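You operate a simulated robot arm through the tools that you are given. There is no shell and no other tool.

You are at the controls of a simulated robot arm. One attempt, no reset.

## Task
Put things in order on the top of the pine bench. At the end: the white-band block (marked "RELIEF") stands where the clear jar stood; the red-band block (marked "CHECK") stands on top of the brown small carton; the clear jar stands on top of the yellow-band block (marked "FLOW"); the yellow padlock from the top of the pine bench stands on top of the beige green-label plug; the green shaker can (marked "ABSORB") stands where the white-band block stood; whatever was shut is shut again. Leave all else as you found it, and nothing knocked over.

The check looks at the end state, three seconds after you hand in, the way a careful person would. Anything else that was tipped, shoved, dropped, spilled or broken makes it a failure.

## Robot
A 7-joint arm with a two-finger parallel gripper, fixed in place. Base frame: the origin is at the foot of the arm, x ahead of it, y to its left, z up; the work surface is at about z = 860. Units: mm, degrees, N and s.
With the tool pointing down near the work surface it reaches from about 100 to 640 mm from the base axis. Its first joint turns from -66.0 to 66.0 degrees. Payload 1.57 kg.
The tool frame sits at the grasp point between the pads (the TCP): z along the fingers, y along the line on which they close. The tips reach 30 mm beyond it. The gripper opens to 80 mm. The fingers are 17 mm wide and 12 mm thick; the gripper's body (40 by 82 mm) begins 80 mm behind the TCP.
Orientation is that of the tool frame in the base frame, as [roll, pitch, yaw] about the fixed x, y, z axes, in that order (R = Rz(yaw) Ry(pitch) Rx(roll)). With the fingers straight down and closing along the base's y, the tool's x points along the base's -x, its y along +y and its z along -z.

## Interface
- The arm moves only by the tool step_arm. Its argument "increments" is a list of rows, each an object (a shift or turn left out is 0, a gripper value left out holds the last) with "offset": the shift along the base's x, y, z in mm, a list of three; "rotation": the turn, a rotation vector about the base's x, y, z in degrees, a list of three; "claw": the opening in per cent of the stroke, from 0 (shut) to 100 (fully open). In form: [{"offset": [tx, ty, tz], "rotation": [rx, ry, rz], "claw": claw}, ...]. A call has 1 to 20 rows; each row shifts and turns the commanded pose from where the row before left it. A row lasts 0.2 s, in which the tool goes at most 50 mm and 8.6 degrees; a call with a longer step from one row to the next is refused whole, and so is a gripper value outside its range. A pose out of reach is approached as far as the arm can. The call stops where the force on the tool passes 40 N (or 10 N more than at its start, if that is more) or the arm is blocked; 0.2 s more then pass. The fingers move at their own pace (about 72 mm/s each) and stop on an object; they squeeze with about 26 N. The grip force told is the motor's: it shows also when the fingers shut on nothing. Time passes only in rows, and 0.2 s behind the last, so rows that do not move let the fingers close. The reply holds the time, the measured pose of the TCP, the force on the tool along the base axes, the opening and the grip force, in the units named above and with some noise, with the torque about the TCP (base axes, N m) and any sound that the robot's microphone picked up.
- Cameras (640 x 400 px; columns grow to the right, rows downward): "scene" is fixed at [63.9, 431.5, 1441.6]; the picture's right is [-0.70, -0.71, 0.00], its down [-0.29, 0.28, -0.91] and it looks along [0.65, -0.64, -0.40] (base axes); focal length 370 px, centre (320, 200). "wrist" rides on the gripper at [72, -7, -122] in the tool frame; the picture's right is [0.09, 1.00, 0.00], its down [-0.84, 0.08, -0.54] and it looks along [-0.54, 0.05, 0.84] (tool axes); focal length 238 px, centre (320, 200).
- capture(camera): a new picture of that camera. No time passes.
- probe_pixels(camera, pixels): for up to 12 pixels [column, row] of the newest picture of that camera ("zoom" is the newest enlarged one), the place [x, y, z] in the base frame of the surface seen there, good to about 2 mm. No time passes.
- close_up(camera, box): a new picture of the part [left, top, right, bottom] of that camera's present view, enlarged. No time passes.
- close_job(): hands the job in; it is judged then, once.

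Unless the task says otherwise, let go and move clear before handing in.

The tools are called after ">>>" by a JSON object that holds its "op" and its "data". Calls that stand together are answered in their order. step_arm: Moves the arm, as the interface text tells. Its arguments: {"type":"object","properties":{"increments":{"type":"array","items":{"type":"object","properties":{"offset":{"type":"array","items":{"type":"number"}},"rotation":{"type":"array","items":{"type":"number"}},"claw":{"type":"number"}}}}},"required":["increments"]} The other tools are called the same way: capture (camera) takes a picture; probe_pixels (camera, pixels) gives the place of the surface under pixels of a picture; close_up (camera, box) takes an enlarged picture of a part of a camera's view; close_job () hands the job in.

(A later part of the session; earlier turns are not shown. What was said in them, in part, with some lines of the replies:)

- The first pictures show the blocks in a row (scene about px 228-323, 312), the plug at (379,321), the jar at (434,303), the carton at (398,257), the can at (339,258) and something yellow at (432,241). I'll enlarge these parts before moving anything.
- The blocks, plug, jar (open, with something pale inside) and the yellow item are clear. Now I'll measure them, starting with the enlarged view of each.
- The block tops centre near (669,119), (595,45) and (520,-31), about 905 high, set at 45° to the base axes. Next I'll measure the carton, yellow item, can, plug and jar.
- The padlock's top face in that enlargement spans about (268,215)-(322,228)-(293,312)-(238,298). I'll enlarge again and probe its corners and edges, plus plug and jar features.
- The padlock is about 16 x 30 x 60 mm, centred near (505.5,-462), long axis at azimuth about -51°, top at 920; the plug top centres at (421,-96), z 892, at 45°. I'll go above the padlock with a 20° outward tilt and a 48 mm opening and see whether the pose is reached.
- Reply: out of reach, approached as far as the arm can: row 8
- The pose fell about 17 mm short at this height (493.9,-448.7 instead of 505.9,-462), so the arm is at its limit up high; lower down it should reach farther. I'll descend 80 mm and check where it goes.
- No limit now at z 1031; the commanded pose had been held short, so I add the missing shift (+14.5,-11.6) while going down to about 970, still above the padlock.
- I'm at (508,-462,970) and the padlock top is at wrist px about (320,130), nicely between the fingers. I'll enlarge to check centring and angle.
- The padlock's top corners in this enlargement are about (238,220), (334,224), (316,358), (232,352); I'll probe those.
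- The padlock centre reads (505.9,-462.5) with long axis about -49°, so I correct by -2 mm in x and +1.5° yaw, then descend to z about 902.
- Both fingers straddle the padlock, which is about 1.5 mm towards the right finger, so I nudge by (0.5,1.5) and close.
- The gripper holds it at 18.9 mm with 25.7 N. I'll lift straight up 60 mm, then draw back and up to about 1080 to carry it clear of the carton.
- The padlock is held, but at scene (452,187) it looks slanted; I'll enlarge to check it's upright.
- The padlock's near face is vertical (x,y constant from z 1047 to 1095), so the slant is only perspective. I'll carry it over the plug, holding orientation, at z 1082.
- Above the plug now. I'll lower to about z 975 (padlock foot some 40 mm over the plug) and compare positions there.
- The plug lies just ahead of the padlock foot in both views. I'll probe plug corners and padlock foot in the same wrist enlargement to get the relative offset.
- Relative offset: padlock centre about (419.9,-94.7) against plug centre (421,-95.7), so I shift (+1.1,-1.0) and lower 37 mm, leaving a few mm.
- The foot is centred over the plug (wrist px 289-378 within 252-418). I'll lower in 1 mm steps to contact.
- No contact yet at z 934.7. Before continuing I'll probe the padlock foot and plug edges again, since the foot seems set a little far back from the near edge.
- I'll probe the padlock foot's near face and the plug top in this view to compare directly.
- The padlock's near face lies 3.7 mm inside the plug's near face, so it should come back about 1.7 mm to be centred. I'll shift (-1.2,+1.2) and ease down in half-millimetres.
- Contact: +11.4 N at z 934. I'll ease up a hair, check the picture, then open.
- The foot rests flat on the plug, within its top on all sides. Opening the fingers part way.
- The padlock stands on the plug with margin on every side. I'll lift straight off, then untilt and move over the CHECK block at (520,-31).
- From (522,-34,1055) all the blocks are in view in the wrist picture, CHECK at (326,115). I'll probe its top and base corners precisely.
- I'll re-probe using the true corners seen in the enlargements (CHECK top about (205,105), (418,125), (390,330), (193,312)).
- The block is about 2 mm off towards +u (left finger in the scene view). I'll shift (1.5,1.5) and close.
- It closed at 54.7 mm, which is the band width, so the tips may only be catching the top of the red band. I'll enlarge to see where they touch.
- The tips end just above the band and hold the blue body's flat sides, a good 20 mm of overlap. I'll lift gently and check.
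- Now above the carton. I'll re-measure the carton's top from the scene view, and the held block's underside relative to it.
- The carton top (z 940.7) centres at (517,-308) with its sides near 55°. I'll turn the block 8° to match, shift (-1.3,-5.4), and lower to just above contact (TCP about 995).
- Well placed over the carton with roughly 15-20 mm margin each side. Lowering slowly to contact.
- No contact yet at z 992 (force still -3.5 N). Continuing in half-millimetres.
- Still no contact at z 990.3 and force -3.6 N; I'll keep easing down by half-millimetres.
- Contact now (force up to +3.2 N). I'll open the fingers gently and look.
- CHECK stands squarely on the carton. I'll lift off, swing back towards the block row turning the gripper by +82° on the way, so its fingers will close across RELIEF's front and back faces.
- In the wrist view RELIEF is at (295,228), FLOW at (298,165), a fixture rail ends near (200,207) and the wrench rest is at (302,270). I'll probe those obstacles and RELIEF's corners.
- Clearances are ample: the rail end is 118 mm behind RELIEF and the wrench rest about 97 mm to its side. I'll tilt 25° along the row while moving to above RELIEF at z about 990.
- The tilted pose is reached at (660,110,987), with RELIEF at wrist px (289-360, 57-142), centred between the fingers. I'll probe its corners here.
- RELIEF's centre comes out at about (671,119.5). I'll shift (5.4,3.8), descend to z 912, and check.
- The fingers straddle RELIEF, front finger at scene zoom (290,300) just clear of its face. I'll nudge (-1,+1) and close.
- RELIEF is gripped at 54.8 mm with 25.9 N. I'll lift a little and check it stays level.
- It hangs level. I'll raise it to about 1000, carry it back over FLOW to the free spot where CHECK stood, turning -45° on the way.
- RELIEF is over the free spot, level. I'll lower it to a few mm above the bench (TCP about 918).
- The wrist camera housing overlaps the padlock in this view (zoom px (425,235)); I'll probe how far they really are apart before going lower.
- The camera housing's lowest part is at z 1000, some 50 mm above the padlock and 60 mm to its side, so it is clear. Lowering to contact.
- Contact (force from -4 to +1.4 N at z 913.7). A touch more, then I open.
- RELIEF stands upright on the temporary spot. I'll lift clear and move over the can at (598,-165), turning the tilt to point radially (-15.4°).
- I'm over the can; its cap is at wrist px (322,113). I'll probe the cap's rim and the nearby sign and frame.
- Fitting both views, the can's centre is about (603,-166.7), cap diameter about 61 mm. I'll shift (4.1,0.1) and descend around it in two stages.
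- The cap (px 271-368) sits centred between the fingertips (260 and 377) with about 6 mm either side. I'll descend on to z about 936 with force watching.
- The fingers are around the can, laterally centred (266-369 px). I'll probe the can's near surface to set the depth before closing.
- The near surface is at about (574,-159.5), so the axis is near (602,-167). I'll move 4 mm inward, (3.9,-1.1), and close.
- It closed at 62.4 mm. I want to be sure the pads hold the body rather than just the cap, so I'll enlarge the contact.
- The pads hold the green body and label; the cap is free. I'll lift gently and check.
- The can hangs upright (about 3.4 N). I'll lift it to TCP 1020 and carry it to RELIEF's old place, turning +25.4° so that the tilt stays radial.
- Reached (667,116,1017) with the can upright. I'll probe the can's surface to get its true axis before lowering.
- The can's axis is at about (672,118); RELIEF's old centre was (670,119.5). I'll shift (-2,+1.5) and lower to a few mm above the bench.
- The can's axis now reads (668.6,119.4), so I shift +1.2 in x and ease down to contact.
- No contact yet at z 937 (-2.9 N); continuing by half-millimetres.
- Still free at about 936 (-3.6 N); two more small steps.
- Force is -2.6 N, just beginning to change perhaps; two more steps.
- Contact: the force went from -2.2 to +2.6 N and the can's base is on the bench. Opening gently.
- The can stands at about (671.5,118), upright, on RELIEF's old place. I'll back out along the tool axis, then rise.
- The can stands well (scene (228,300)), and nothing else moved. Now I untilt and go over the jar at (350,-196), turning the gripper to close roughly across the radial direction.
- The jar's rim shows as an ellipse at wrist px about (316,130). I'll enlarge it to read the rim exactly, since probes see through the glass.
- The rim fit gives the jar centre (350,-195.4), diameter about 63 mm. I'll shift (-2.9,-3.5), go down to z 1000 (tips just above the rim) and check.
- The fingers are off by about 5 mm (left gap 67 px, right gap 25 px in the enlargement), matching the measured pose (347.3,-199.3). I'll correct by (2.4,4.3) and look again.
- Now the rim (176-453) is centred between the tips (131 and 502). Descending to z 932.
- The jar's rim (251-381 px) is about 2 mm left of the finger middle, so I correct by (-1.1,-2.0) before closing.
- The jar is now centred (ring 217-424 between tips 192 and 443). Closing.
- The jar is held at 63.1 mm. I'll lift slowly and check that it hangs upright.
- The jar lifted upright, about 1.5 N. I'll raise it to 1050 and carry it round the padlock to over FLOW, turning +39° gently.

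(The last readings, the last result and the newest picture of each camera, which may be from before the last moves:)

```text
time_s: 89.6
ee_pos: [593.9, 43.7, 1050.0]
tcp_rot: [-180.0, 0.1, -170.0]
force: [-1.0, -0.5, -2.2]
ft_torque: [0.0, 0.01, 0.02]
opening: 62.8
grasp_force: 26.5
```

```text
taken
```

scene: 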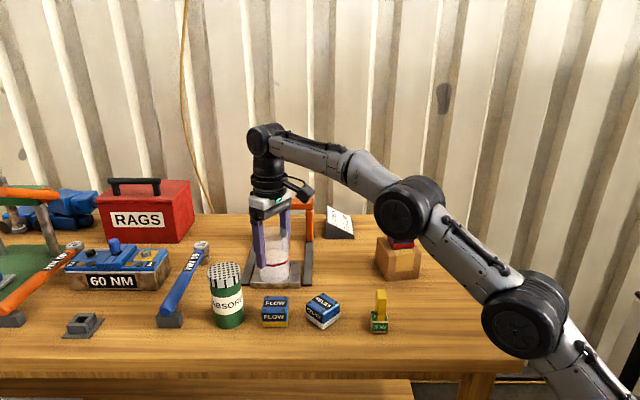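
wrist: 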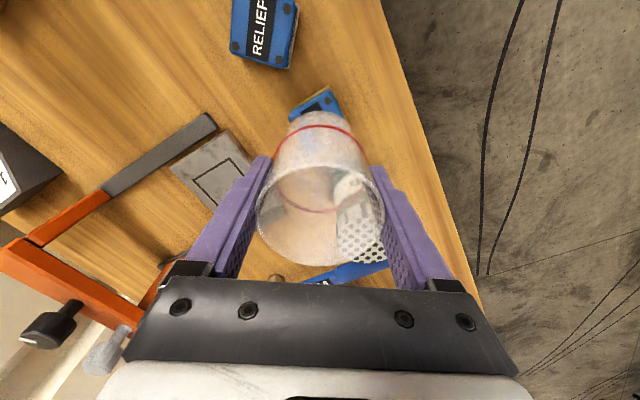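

I'm near (594,44,1050) with the jar above FLOW. I'll re-measure FLOW's top using its four bolts and corners in the scene view.

>>> {"op": "close_up", "data": {"camera": "scene", "box": [245, 285, 305, 335]}}

>>> {"op": "probe_pixels", "data": {"camera": "zoom", "pixels": [[230, 105], [405, 105], [185, 240], [385, 240], [300, 175], [195, 330], [400, 330], [195, 300], [395, 300]]}}

```text
8.00 times, centred on (275, 310) of scene
```

zoom: 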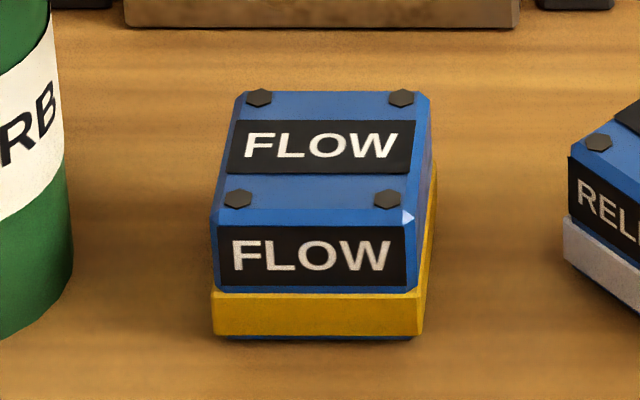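

```text
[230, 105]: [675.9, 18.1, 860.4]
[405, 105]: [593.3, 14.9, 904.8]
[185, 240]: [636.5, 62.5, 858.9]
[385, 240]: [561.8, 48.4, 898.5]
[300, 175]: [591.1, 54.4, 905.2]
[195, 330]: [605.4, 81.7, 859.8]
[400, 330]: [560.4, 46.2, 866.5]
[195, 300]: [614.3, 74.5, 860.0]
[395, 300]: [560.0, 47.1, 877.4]
```

I'll probe the four bolt centres, at (259,98), (402,98), (238,199) and (387,199).

>>> {"op": "probe_pixels", "data": {"camera": "zoom", "pixels": [[259, 98], [402, 98], [238, 199], [387, 199], [220, 315], [415, 315], [218, 260], [408, 260]]}}

>>> {"op": "close_up", "data": {"camera": "scene", "box": [220, 200, 330, 320]}}

>>> {"op": "probe_pixels", "data": {"camera": "zoom", "pixels": [[310, 235], [250, 235], [345, 235], [310, 262], [270, 265], [330, 262]]}}

```text
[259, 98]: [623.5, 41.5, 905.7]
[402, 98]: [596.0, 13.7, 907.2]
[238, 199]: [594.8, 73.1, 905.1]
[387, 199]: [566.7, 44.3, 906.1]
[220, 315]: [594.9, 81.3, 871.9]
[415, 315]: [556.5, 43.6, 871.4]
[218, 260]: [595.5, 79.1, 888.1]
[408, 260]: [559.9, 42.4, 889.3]
```

```text
3.33 times, centred on (275, 260) of scene
```

zoom: 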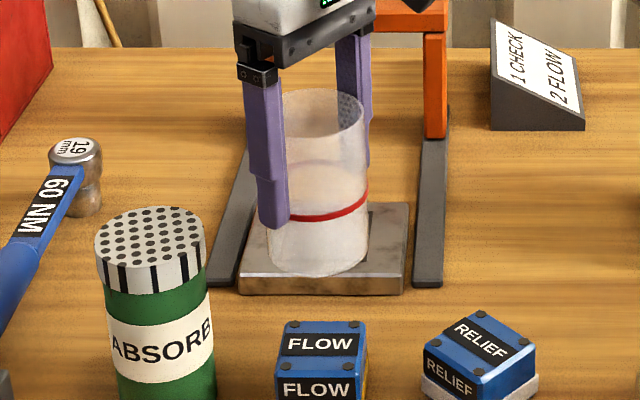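

```text
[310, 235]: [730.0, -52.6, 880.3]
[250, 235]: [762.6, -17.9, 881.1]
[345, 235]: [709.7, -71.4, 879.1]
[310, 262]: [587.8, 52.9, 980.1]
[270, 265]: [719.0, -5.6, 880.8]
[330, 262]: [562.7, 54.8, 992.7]
```

FLOW's top centre by bolts is (595.3,43.2); by other views up to (597,46). I'll lower the jar to about 12 mm over FLOW and check the relative alignment in the pictures.

>>> {"op": "step_arm", "data": {"increments": [{"offset": [1, 0.5, -12]}, {"offset": [0, 0, -18]}, {"offset": [0, 0, -18]}, {"offset": [0, 0, -12]}, {}, {}]}}

>>> {"op": "close_up", "data": {"camera": "scene", "box": [235, 240, 315, 340]}}

>>> {"op": "capture", "data": {"camera": "wrist"}}

>>> {"op": "close_up", "data": {"camera": "wrist", "box": [230, 60, 410, 220]}}

```text
time_s: 91.0
ee_pos: [594.3, 44.4, 989.9]
tcp_rot: [-179.9, 0.1, -170.1]
force: [0.2, 0.0, -0.9]
ft_torque: [0.02, 0.02, 0.0]
opening: 63.1
grasp_force: 26.5
```

```text
4.00 times, centred on (275, 290) of scene
```

zoom: 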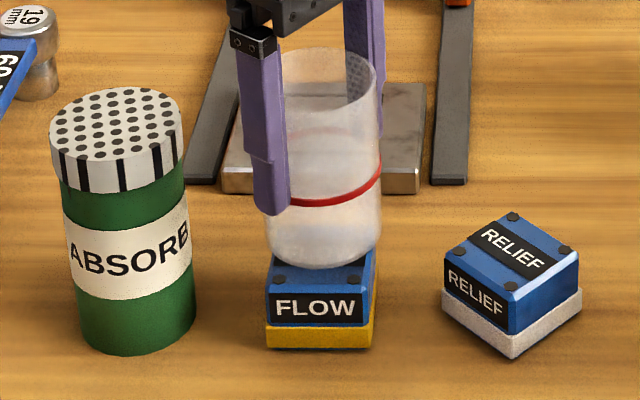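

```text
taken
```

wrist: 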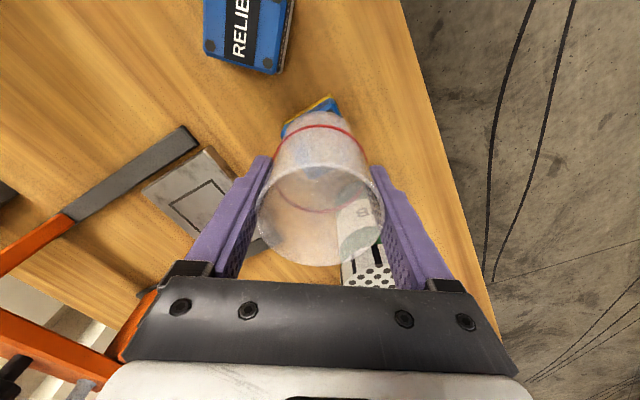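

```text
2.50 times, centred on (320, 140) of wrist
```

zoom: 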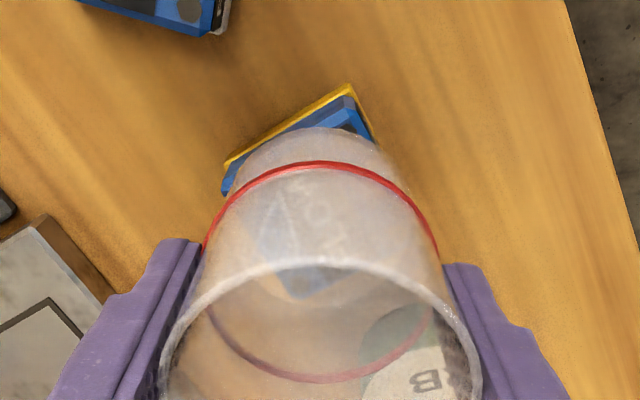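

The jar's foot looks well placed front-to-back, perhaps 2 mm to the right (-u). I'll enlarge more to measure the jar's edges against FLOW's bolts.

>>> {"op": "close_up", "data": {"camera": "scene", "box": [250, 280, 300, 320]}}

```text
10.00 times, centred on (275, 300) of scene
```

zoom: 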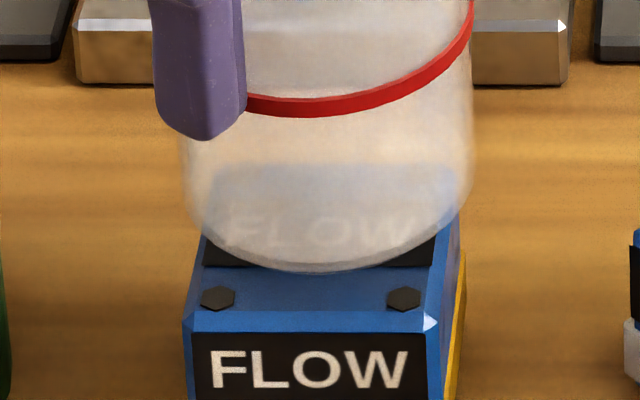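

The jar's axis is at zoom x≈330 against FLOW's centre expected at 319, so it is about 2.4 mm too far right; front-to-back is right. I'll shift (1.7,1.7) and lower to about 3 mm above.

>>> {"op": "step_arm", "data": {"increments": [{"offset": [1.7, 1.7, -3]}, {"offset": [0, 0, -4]}, {"offset": [0, 0, -3]}, {}, {}]}}

>>> {"op": "close_up", "data": {"camera": "scene", "box": [250, 280, 300, 320]}}

```text
time_s: 92.2
ee_pos: [597.9, 47.5, 978.6]
tcp_rot: [-180.0, 0.0, -170.1]
force: [0.1, 0.5, -0.8]
ft_torque: [0.01, 0.0, -0.04]
opening: 63.0
grasp_force: 25.9
```

```text
10.00 times, centred on (275, 300) of scene
```

zoom: 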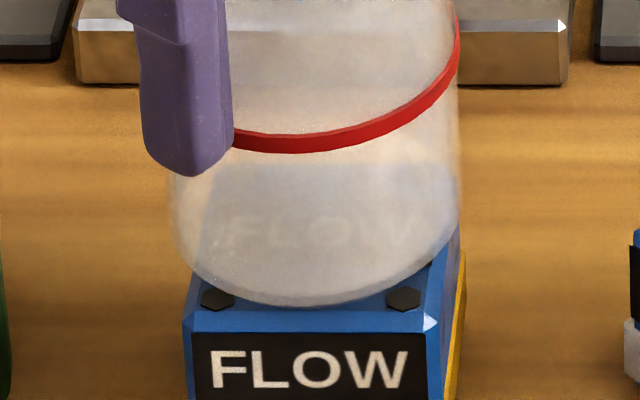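

The jar is now about 1.3 mm left and 1-2 mm too far back. I'll correct (-1.5,+0.3) and ease down to contact (it should rest near z 906-907).

>>> {"op": "step_arm", "data": {"increments": [{"offset": [-0.8, 0.2, 0]}, {"offset": [-0.7, 0.1, 0]}, {"offset": [0, 0, -0.7]}, {"offset": [0, 0, -0.7]}, {}]}}

>>> {"op": "close_up", "data": {"camera": "scene", "box": [250, 280, 300, 320]}}

```text
time_s: 93.4
ee_pos: [596.3, 46.8, 978.2]
tcp_rot: [180.0, 0.0, -170.0]
force: [-0.4, -0.4, -0.8]
ft_torque: [-0.01, -0.01, 0.02]
opening: 62.9
grasp_force: 26.4
```

```text
10.00 times, centred on (275, 300) of scene
```

zoom: 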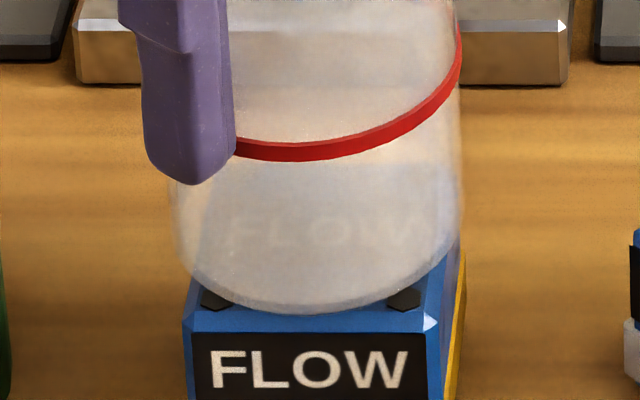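

The jar now spans 171-463 with its foot's lowest point at row 316: centred within about a millimetre. Half-millimetre steps to contact.

>>> {"op": "step_arm", "data": {"increments": [{"offset": [0, 0, -0.5]}, {"offset": [0, 0, -0.5]}, {}]}}

```text
time_s: 94.2
ee_pos: [596.5, 45.9, 977.9]
tcp_rot: [-180.0, 0.0, -170.0]
force: [-0.1, 0.1, -0.5]
ft_torque: [-0.01, -0.03, 0.01]
opening: 63.0
grasp_force: 26.3
```

No contact yet (-0.5 N). Two more half-millimetre steps.

>>> {"op": "step_arm", "data": {"increments": [{"offset": [0, 0, -0.5]}, {"offset": [0, 0, -0.5]}, {}]}}

```text
time_s: 95.0
ee_pos: [597.1, 46.9, 977.2]
tcp_rot: [180.0, 0.0, -170.0]
force: [0.1, 0.9, -1.2]
ft_torque: [0.0, -0.01, 0.01]
opening: 62.9
grasp_force: 26.0
```

Still free at 977.2 (-1.2 N); I'll go on in small steps.

>>> {"op": "step_arm", "data": {"increments": [{"offset": [0, 0, -0.5]}, {"offset": [0, 0, -0.5]}, {}]}}

>>> {"op": "close_up", "data": {"camera": "scene", "box": [250, 280, 300, 320]}}

```text
time_s: 95.8
ee_pos: [596.5, 47.1, 976.0]
tcp_rot: [-180.0, 0.0, -169.9]
force: [-0.4, -0.3, -1.7]
ft_torque: [-0.04, -0.02, -0.01]
opening: 63.1
grasp_force: 25.5
```

```text
10.00 times, centred on (275, 300) of scene
```

zoom: 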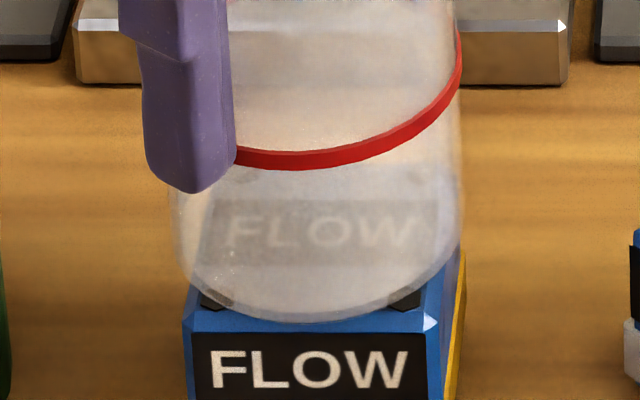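

Very near now (the FLOW label shows sharply through the jar's floor). Two more half-millimetre steps.

>>> {"op": "step_arm", "data": {"increments": [{"offset": [0, 0, -0.4]}, {"offset": [0, 0, -0.4]}, {}]}}

```text
time_s: 96.6
ee_pos: [596.7, 46.0, 976.7]
tcp_rot: [-180.0, 0.0, -169.9]
force: [-1.7, 0.8, 5.1]
ft_torque: [-0.08, 0.25, -0.03]
opening: 62.6
grasp_force: 25.9
```

Contact at +5.1 N. I'll release gently.

>>> {"op": "step_arm", "data": {"increments": [{"claw": 81}, {"claw": 86}, {"claw": 92}, {"claw": 100}, {}, {}]}}

>>> {"op": "close_up", "data": {"camera": "scene", "box": [235, 240, 315, 340]}}

>>> {"op": "close_up", "data": {"camera": "wrist", "box": [220, 60, 420, 280]}}

```text
time_s: 98.0
ee_pos: [596.0, 46.6, 975.7]
tcp_rot: [-180.0, 0.0, -170.0]
force: [0.5, -0.3, 0.6]
ft_torque: [-0.02, -0.01, -0.01]
opening: 80.3
grasp_force: 0.1
```

```text
4.00 times, centred on (275, 290) of scene
```

zoom: 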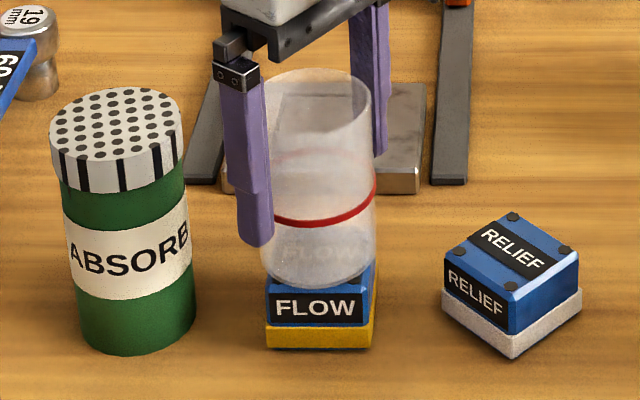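

```text
1.82 times, centred on (320, 170) of wrist
```

zoom: 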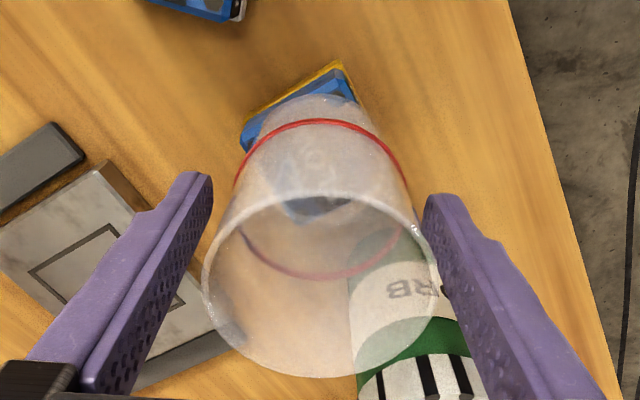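

The jar stands on FLOW, upright, and the fingers are clear on both sides. Lifting straight up.

>>> {"op": "step_arm", "data": {"increments": [{"offset": [0, 0, 5]}, {"offset": [0, 0, 12]}, {"offset": [0, 0, 20]}, {"offset": [0, 0, 25]}, {"offset": [0, 0, 25]}, {}, {}]}}

>>> {"op": "capture", "data": {"camera": "scene"}}

>>> {"op": "capture", "data": {"camera": "wrist"}}

```text
time_s: 99.6
ee_pos: [593.5, 47.4, 1064.2]
tcp_rot: [180.0, 0.2, -170.1]
force: [-0.8, 0.4, -1.1]
ft_torque: [0.06, -0.05, 0.0]
opening: 80.1
grasp_force: 0.0
```

```text
taken
```

scene: 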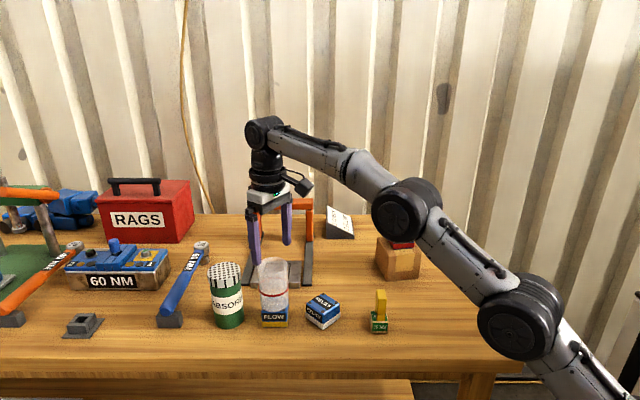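

```text
taken
```

wrist: 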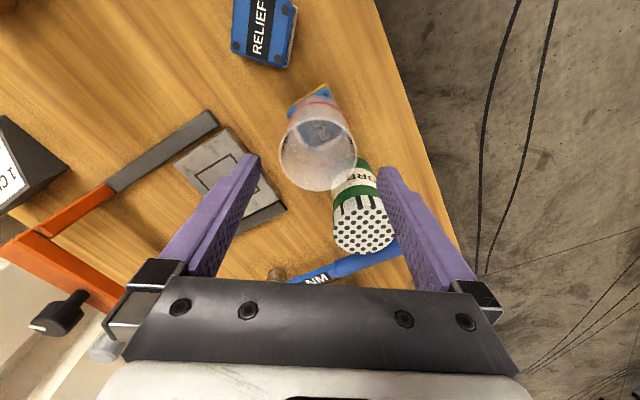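

All placed so far; RELIEF remains at scene (322,310). I'll move over it (522,-30), turning -10°, staying above the jar's rim.

>>> {"op": "step_arm", "data": {"increments": [{"offset": [-10, -10, 5]}, {"offset": [-20, -22, 0], "rotation": [0, 0, -5]}, {"offset": [-22, -24, 0], "rotation": [0, 0, -5]}, {"offset": [-18, -20, 0]}, {}, {}]}}

>>> {"op": "capture", "data": {"camera": "wrist"}}

>>> {"op": "close_up", "data": {"camera": "wrist", "box": [260, 60, 390, 170]}}

```text
time_s: 101.0
ee_pos: [525.1, -28.5, 1068.7]
tcp_rot: [180.0, 0.1, -179.9]
force: [1.5, -0.1, -0.5]
ft_torque: [0.03, 0.0, -0.02]
opening: 80.2
grasp_force: 0.1
```

```text
taken
```

wrist: 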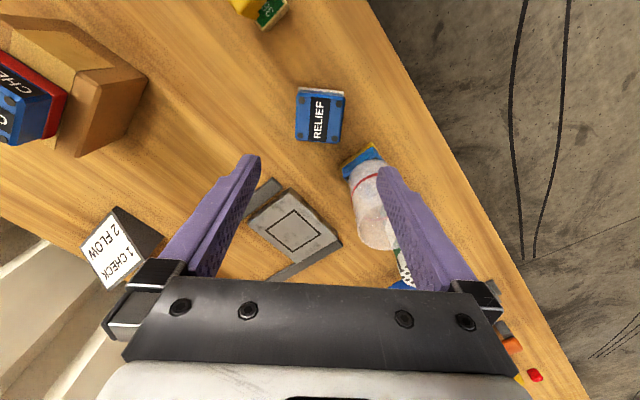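

```text
3.64 times, centred on (325, 115) of wrist
```

zoom: 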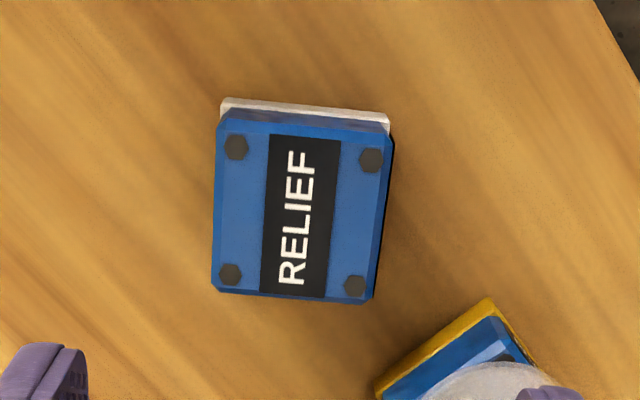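

RELIEF's bolts show at (236,146), (371,158), (230,273), (355,286) in the enlargement; I'll probe them for centre and angle.

>>> {"op": "probe_pixels", "data": {"camera": "zoom", "pixels": [[236, 146], [371, 158], [230, 273], [355, 286], [298, 215], [226, 103], [386, 120], [305, 108]]}}

>>> {"op": "close_up", "data": {"camera": "scene", "box": [290, 280, 350, 335]}}

>>> {"op": "probe_pixels", "data": {"camera": "zoom", "pixels": [[320, 180], [320, 100], [220, 180], [430, 180], [325, 250]]}}

```text
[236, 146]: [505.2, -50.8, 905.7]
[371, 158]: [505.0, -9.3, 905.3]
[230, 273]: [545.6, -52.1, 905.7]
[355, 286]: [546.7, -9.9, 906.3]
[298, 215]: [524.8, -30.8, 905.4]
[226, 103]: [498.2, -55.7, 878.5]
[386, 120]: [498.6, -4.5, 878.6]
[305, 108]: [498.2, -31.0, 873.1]
```

```text
7.27 times, centred on (320, 308) of scene
```

zoom: 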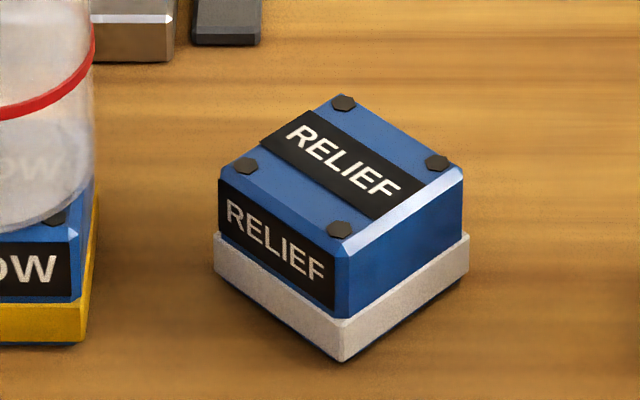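

```text
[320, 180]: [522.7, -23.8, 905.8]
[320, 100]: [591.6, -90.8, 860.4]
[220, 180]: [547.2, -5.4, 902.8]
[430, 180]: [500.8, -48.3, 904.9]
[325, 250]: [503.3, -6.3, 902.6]
```

RELIEF's centre is (525.6,-30.5), square to the base axes. I'll shift (0.5,-2) and descend to z 950 to check.

>>> {"op": "step_arm", "data": {"increments": [{"offset": [0.5, -2, -20]}, {"offset": [0, 0, -35]}, {"offset": [0, 0, -35]}, {"offset": [0, 0, -28]}, {}, {}]}}

>>> {"op": "capture", "data": {"camera": "wrist"}}

>>> {"op": "close_up", "data": {"camera": "scene", "box": [250, 220, 390, 340]}}

```text
time_s: 102.4
ee_pos: [525.8, -29.4, 948.7]
tcp_rot: [-180.0, 0.0, -179.9]
force: [-0.3, -1.3, -0.3]
ft_torque: [-0.05, -0.01, 0.03]
opening: 80.0
grasp_force: 0.1
```

```text
taken
```

wrist: 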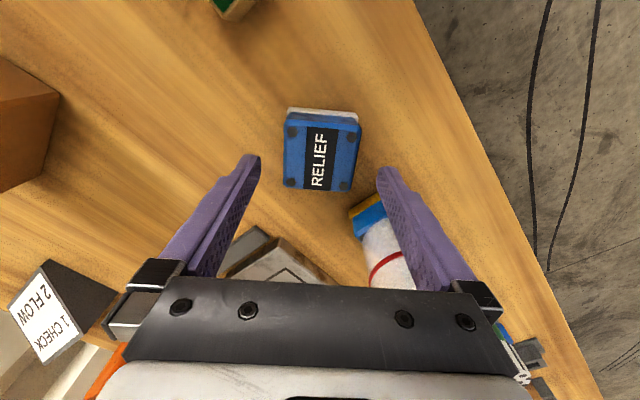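

```text
3.33 times, centred on (320, 280) of scene
```

zoom: 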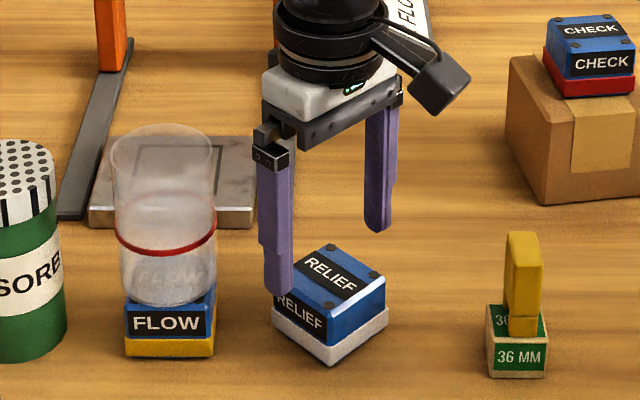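

Aligned (block 284-361 px). Descending to z 911 with a +1 mm nudge in y, then closing.

>>> {"op": "step_arm", "data": {"increments": [{"offset": [0, 1, -15]}, {"offset": [0, 0, -15]}, {"offset": [0, 0, -8]}, {}, {"claw": 75}, {"claw": 60}, {"claw": 0}, {}, {}]}}

>>> {"op": "capture", "data": {"camera": "wrist"}}

>>> {"op": "close_up", "data": {"camera": "scene", "box": [250, 230, 390, 350]}}

```text
time_s: 104.4
ee_pos: [525.4, -30.1, 910.7]
tcp_rot: [179.9, 0.0, 179.9]
force: [0.0, 1.0, 0.0]
ft_torque: [0.02, -0.05, 0.04]
opening: 54.6
grasp_force: 25.8
```

```text
taken
```

wrist: 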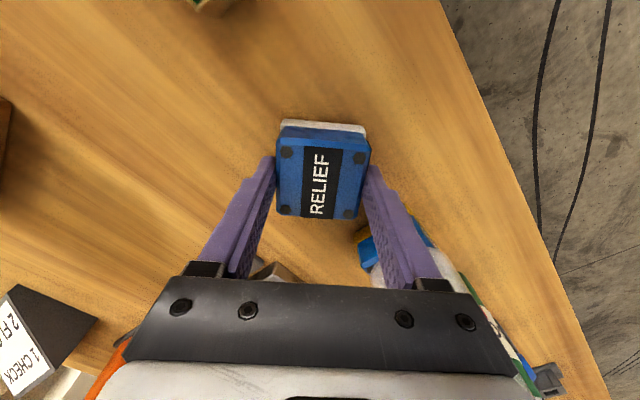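

```text
3.33 times, centred on (320, 290) of scene
```

zoom: 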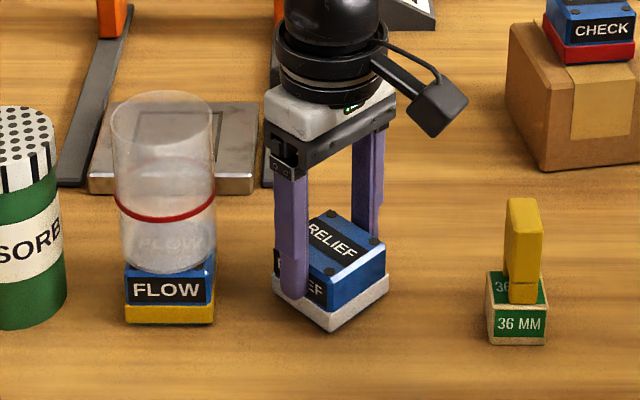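

RELIEF is gripped at 54.6 mm. I'll lift to about 1040 and carry it round the padlock to the jar's old place.

>>> {"op": "step_arm", "data": {"increments": [{"offset": [0, 0, 5]}, {"offset": [0, 0, 15]}, {"offset": [0, 0, 30]}, {"offset": [0, 0, 40]}, {"offset": [0, 0, 40]}, {"offset": [-8, -24, 0]}, {"offset": [-12, -32, 0]}, {"offset": [-12, -32, 0]}, {"offset": [-14, -32, 0]}, {"offset": [-30, -14, 0]}, {"offset": [-32, -11, 0]}, {"offset": [-32, -11, 0]}, {"offset": [-24, -8, 0]}, {"offset": [-11, -2, 0]}, {}, {}]}}

>>> {"op": "capture", "data": {"camera": "wrist"}}

>>> {"op": "capture", "data": {"camera": "scene"}}

```text
time_s: 107.8
ee_pos: [350.5, -199.4, 1038.8]
tcp_rot: [180.0, 0.0, 179.9]
force: [0.6, 0.1, -4.2]
ft_torque: [-0.01, -0.04, -0.01]
opening: 54.9
grasp_force: 25.6
```

```text
taken
```

wrist: 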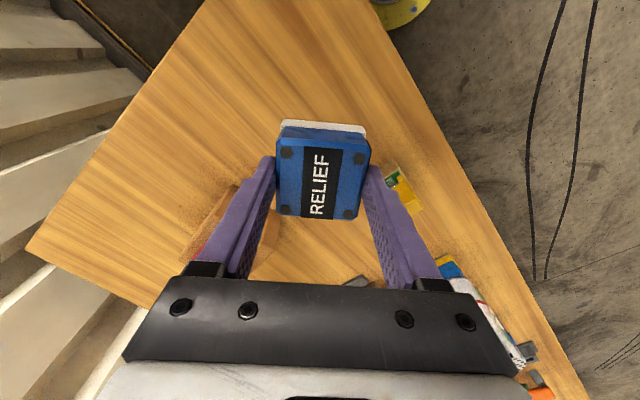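

```text
taken
```

scene: 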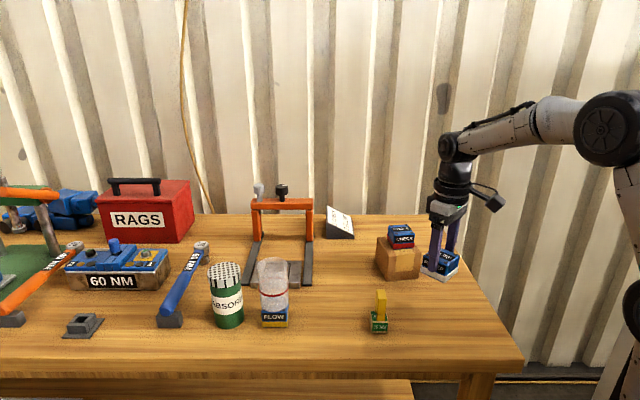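

At (350.5,-199.4,1039). I'll turn +45° here, high up, to bring the label back to face the bench front, and see that the arm follows.

>>> {"op": "step_arm", "data": {"increments": [{"offset": [0, 2, 0], "rotation": [0, 0, 7.5]}, {"offset": [0, 2, 0], "rotation": [0, 0, 7.5]}, {"rotation": [0, 0, 7.5]}, {"rotation": [0, 0, 7.5]}, {"rotation": [0, 0, 7.5]}, {"rotation": [0, 0, 7.5]}, {}, {}]}}

>>> {"op": "capture", "data": {"camera": "scene"}}

>>> {"op": "capture", "data": {"camera": "wrist"}}

```text
time_s: 109.6
ee_pos: [351.8, -192.2, 1039.6]
tcp_rot: [180.0, -0.1, -135.0]
force: [-0.3, 0.3, -4.8]
ft_torque: [0.0, -0.01, 0.0]
opening: 54.6
grasp_force: 25.6
```

```text
taken
```

scene: 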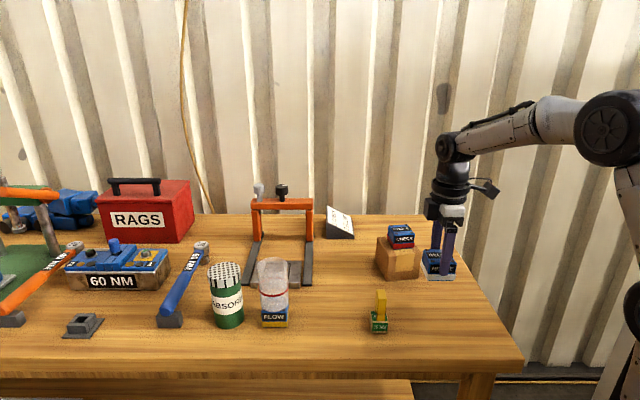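

```text
taken
```

wrist: 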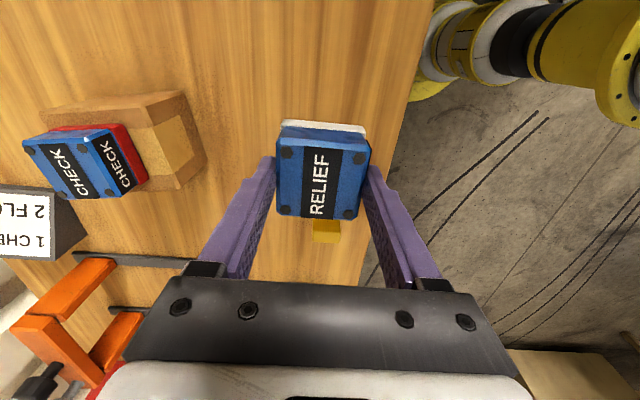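

The arm followed the turn (yaw -135). I'll take another reading to average out noise, then probe the block's own position.

>>> {"op": "step_arm", "data": {"increments": [{}]}}

>>> {"op": "close_up", "data": {"camera": "wrist", "box": [250, 100, 400, 240]}}

>>> {"op": "probe_pixels", "data": {"camera": "zoom", "pixels": [[209, 128], [404, 140], [204, 288], [372, 300], [300, 210]]}}

>>> {"op": "close_up", "data": {"camera": "scene", "box": [400, 200, 480, 290]}}

```text
time_s: 110.0
ee_pos: [351.0, -191.9, 1040.1]
tcp_rot: [-180.0, 0.0, -135.0]
force: [-0.2, 1.2, -4.4]
ft_torque: [0.02, 0.01, -0.01]
opening: 55.0
grasp_force: 26.2
```

```text
2.86 times, centred on (325, 170) of wrist
```

zoom: 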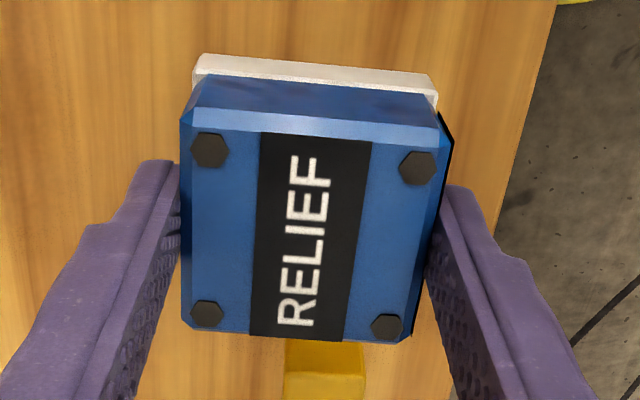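

```text
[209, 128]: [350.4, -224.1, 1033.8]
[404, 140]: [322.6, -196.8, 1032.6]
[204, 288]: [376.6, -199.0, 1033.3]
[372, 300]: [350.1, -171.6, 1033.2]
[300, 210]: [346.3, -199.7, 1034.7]
```

```text
4.44 times, centred on (440, 245) of scene
```

zoom: 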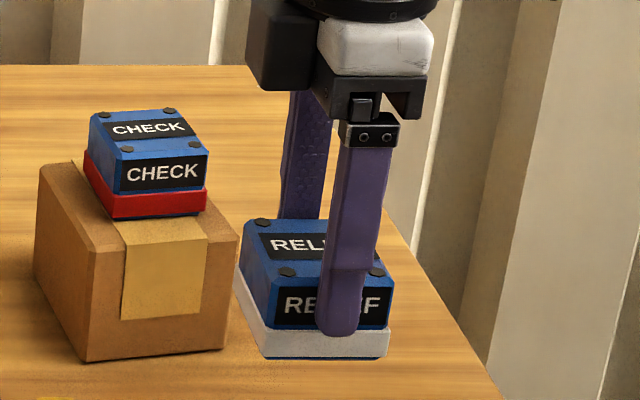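

I'll probe the actual bolt centres of the held block, at (210,150), (417,167), (207,313), (387,326).

>>> {"op": "close_up", "data": {"camera": "wrist", "box": [250, 100, 400, 240]}}

>>> {"op": "probe_pixels", "data": {"camera": "zoom", "pixels": [[210, 150], [417, 167], [207, 313], [387, 326]]}}

```text
2.86 times, centred on (325, 170) of wrist
```

zoom: 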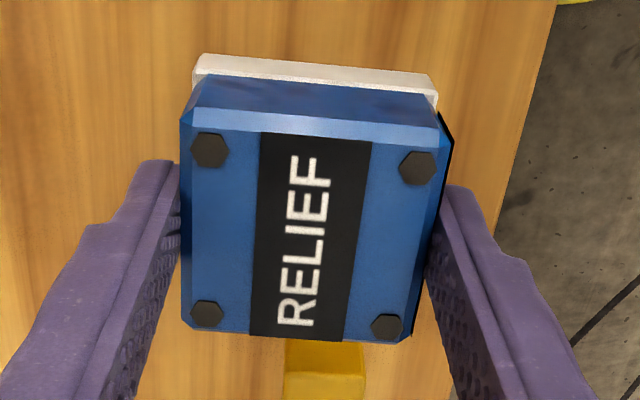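

```text
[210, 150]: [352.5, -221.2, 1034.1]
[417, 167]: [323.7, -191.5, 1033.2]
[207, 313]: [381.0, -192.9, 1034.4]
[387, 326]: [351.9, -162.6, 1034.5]
```

The block's centre is (352.3,-192.0); the jar's was (350,-195.2), so I shift (-2.3,-3.2) and lower to about z 917.

>>> {"op": "step_arm", "data": {"increments": [{"offset": [-1.2, -1.6, -15]}, {"offset": [-1.1, -1.6, -30]}, {"offset": [0, 0, -35]}, {"offset": [0, 0, -28]}, {"offset": [0, 0, -12]}, {"offset": [0, 0, -4]}, {}, {}]}}

>>> {"op": "close_up", "data": {"camera": "scene", "box": [360, 220, 500, 340]}}

>>> {"op": "capture", "data": {"camera": "wrist"}}

>>> {"op": "close_up", "data": {"camera": "wrist", "box": [250, 100, 400, 240]}}

>>> {"op": "probe_pixels", "data": {"camera": "zoom", "pixels": [[210, 150], [417, 167], [207, 313], [387, 326]]}}

```text
time_s: 111.8
ee_pos: [347.9, -195.8, 915.3]
tcp_rot: [-180.0, 0.0, -135.0]
force: [0.2, 0.6, -4.9]
ft_torque: [0.01, -0.01, -0.01]
opening: 54.7
grasp_force: 26.1
```

```text
3.33 times, centred on (430, 280) of scene
```

zoom: 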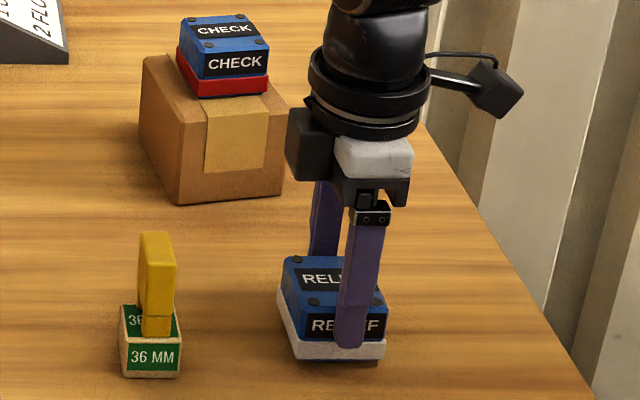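

```text
taken
```

wrist: 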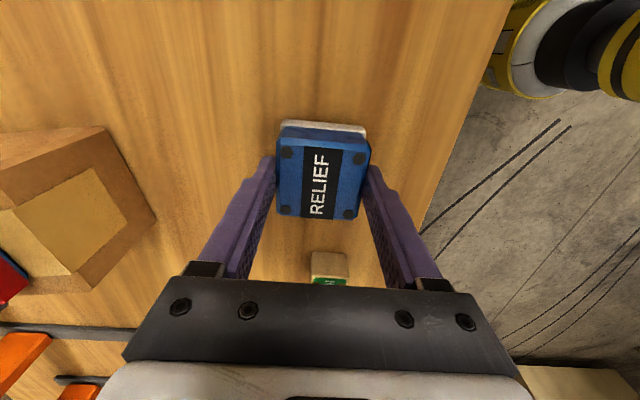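

```text
2.86 times, centred on (325, 170) of wrist
```

zoom: 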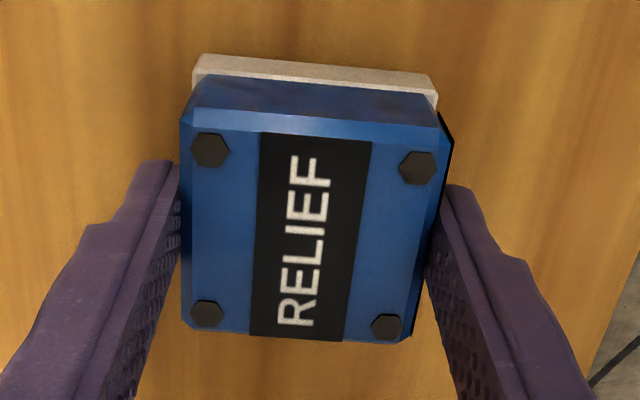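

```text
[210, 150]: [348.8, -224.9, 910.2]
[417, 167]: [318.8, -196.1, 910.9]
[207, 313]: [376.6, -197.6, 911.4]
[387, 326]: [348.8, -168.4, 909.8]
```

The block's centre reads (348.3,-196.8), so I shift (+1.5,+1.3) and ease down the last few millimetres.

>>> {"op": "step_arm", "data": {"increments": [{"offset": [1.5, 1.3, -1]}, {"offset": [0, 0, -1.5]}, {"offset": [0, 0, -0.7]}, {"offset": [0, 0, -0.5]}, {}]}}

```text
time_s: 113.0
ee_pos: [349.9, -194.2, 911.1]
tcp_rot: [180.0, -0.1, -134.9]
force: [0.1, -0.6, -3.3]
ft_torque: [-0.02, -0.02, -0.02]
opening: 54.7
grasp_force: 26.2
```

Now at (349.9,-194.2,911.1), still hanging (-3.3 N). Half-millimetre steps to contact.

>>> {"op": "step_arm", "data": {"increments": [{"offset": [0, 0, -0.5]}, {"offset": [0, 0, -0.5]}, {}]}}

```text
time_s: 113.8
ee_pos: [351.1, -195.2, 910.5]
tcp_rot: [179.9, 0.0, -135.0]
force: [-0.5, 0.4, -3.3]
ft_torque: [-0.04, 0.05, -0.01]
opening: 55.0
grasp_force: 26.1
```

No contact yet at 910.5; two more half-millimetre steps.

>>> {"op": "step_arm", "data": {"increments": [{"offset": [0, 0, -0.5]}, {"offset": [0, 0, -0.5]}, {}]}}

```text
time_s: 114.6
ee_pos: [350.2, -193.3, 911.9]
tcp_rot: [-179.9, 0.1, -135.0]
force: [-7.5, -0.8, 14.5]
ft_torque: [0.01, 0.47, 0.06]
opening: 54.8
grasp_force: 25.7
```

Contact at +14.5 N. I'll ease up slightly and open.

>>> {"op": "step_arm", "data": {"increments": [{"offset": [0, 0, 0.4]}, {"claw": 72}, {"claw": 82}, {"claw": 100}, {}, {}]}}

>>> {"op": "close_up", "data": {"camera": "scene", "box": [360, 220, 500, 340]}}

>>> {"op": "capture", "data": {"camera": "wrist"}}

```text
time_s: 116.0
ee_pos: [350.5, -193.5, 910.9]
tcp_rot: [179.9, -0.1, -135.0]
force: [-1.3, -0.2, -0.7]
ft_torque: [0.0, -0.03, -0.01]
opening: 80.0
grasp_force: 0.1
```

```text
3.33 times, centred on (430, 280) of scene
```

zoom: 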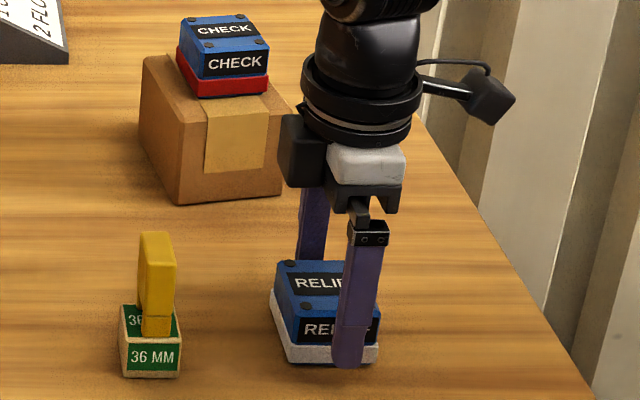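

```text
taken
```

wrist: 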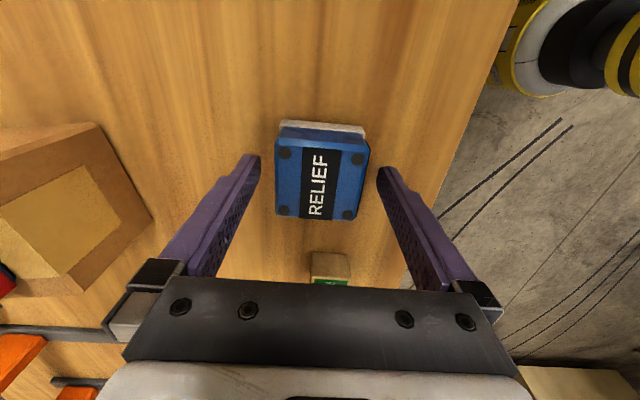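

RELIEF stands flat on the jar's old place. I'll lift straight up and retreat to a clear position, turning back, before a final check.

>>> {"op": "step_arm", "data": {"increments": [{"offset": [0, 0, 8]}, {"offset": [0, 0, 20]}, {"offset": [0, 0, 35]}, {"offset": [0, 0, 40]}, {"offset": [0, 0, 40]}, {"offset": [0, 0, 40]}, {"offset": [0, 10, 30], "rotation": [0, 0, -8]}, {"offset": [0, 25, 20], "rotation": [0, 0, -8]}, {"offset": [0, 25, 15], "rotation": [0, 0, -8]}, {"offset": [0, 25, 0], "rotation": [0, 0, -8]}, {"offset": [0, 20, 0], "rotation": [0, 0, -8]}, {}, {}]}}

>>> {"op": "capture", "data": {"camera": "scene"}}

>>> {"op": "capture", "data": {"camera": "wrist"}}

```text
time_s: 118.8
ee_pos: [349.4, -89.0, 1159.4]
tcp_rot: [-180.0, 0.0, -175.1]
force: [-0.2, -0.5, 0.2]
ft_torque: [0.01, 0.02, 0.02]
opening: 80.2
grasp_force: 0.0
```

```text
taken
```

scene: 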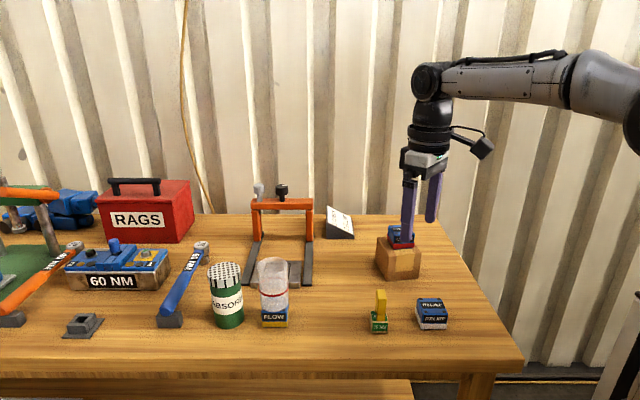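

```text
taken
```

wrist: 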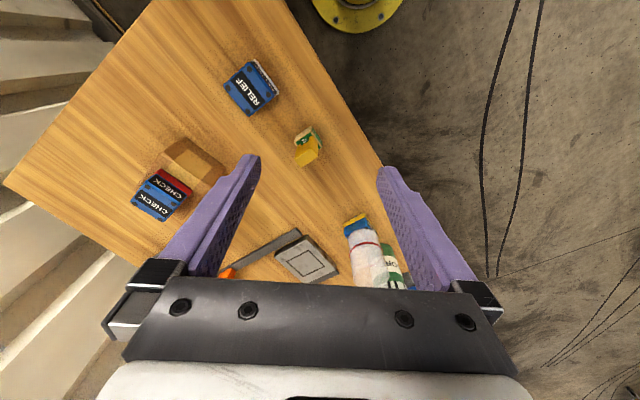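

Everything appears in place and upright in the scene view. I'll enlarge each finished part for a last check.

>>> {"op": "close_up", "data": {"camera": "scene", "box": [190, 240, 330, 340]}}

>>> {"op": "close_up", "data": {"camera": "scene", "box": [350, 210, 470, 340]}}

>>> {"op": "close_up", "data": {"camera": "scene", "box": [0, 160, 340, 350]}}

>>> {"op": "close_up", "data": {"camera": "scene", "box": [250, 260, 300, 335]}}

>>> {"op": "close_up", "data": {"camera": "scene", "box": [360, 280, 460, 340]}}

>>> {"op": "probe_pixels", "data": {"camera": "zoom", "pixels": [[394, 121], [516, 121], [416, 180], [535, 180], [410, 230], [530, 230]]}}

```text
4.00 times, centred on (260, 290) of scene
```

zoom: 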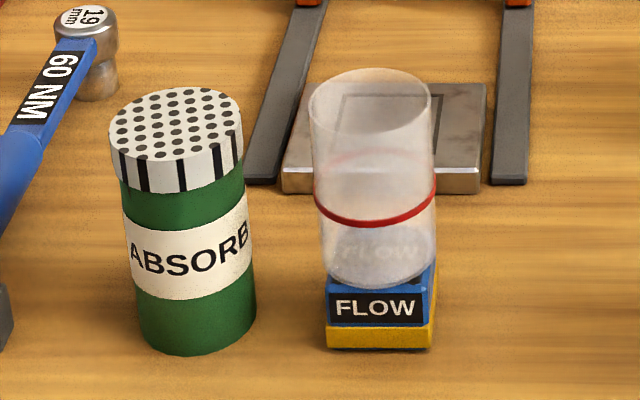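

```text
3.08 times, centred on (410, 275) of scene
```

zoom: 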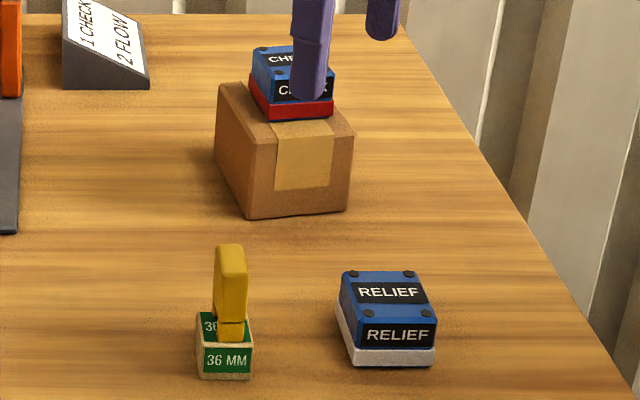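

```text
1.88 times, centred on (170, 255) of scene
```

zoom: 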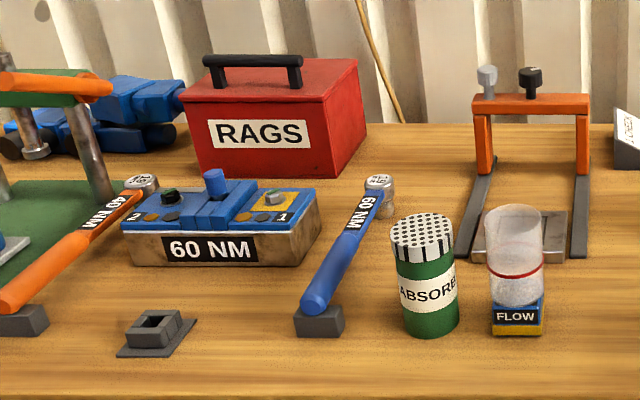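

```text
5.33 times, centred on (275, 298) of scene
```

zoom: 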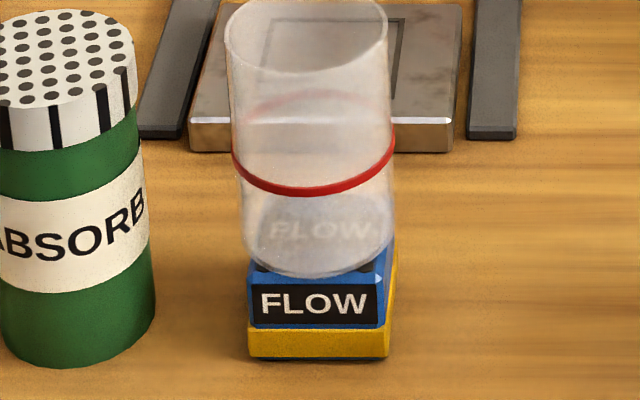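

```text
6.40 times, centred on (410, 310) of scene
```

zoom: 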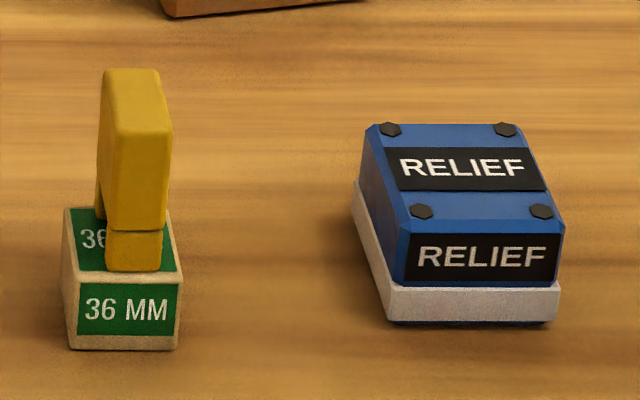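

```text
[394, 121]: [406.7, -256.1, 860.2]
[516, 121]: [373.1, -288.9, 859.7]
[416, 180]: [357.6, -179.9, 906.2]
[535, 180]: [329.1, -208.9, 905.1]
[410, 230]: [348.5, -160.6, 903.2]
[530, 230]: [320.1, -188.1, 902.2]
```

All look right; as a last test I'll probe the can's cap for level, RELIEF's bolts for position, and the padlock's and CHECK's tops.

>>> {"op": "close_up", "data": {"camera": "scene", "box": [190, 240, 330, 340]}}

>>> {"op": "probe_pixels", "data": {"camera": "zoom", "pixels": [[175, 95], [120, 125], [235, 110], [178, 150], [175, 122], [190, 330], [190, 240]]}}

>>> {"op": "close_up", "data": {"camera": "scene", "box": [360, 280, 460, 340]}}

>>> {"op": "probe_pixels", "data": {"camera": "zoom", "pixels": [[391, 130], [505, 130], [421, 212], [542, 212], [120, 85], [150, 85], [135, 250], [125, 310]]}}

```text
4.00 times, centred on (260, 290) of scene
```

zoom: 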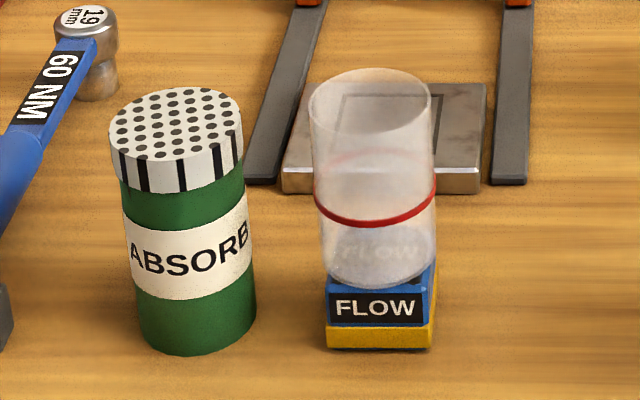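

```text
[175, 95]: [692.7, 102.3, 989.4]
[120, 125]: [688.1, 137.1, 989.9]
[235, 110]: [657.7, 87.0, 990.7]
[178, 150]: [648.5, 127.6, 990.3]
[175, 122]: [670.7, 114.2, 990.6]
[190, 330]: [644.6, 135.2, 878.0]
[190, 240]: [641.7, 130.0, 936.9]
```

```text
6.40 times, centred on (410, 310) of scene
```

zoom: 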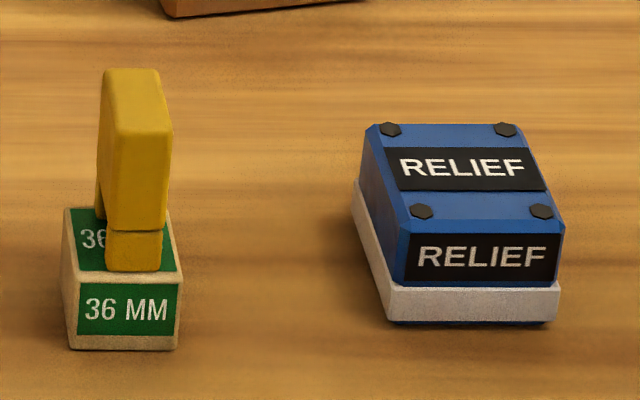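

```text
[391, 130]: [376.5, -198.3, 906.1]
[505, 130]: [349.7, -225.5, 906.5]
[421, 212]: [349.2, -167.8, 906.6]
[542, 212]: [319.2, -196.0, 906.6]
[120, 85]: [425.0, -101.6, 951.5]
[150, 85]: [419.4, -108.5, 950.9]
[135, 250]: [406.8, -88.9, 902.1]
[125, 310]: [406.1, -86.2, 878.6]
```

The can's cap is level (z 989-991 all round). RELIEF's centre is (348.7,-196.9), within 2 mm of the jar's old place. The padlock, CHECK and jar stand upright, and the other things on the bench look as they did in the first pictures. The arm is open and clear, so I'm handing in.

>>> {"op": "close_job", "data": {}}

```text
The job is handed in.
```

The job is handed in, and in the last pictures everything you asked for was in place and upright. I haven't seen the result of the check itself.

| Object | Where it stands now | How close |
|---|---|---|
| White-band block (RELIEF) | where the clear jar stood | within about 2 mm; label facing the same way as at the start |
| Red-band block (CHECK) | on top of the brown carton | about 15 mm or more of carton showing on each side |
| Clear jar | on top of the yellow-band block (FLOW) | centred to about 1 mm |
| Yellow padlock | on top of the green-label plug | about 2 mm off centre, well within the top |
| Green shaker can (ABSORB) | where RELIEF stood | within about 3 mm, cap level |

- **Temporary stop:** RELIEF stood for a while on CHECK's old spot, so the can and the jar could be placed first. That spot is now empty.
- **Shut things:** nothing was opened, so nothing needed shutting again.
- **Everything else:** I saw nothing else moved, tipped or spilled, and the gripper was open and clear when I handed in.
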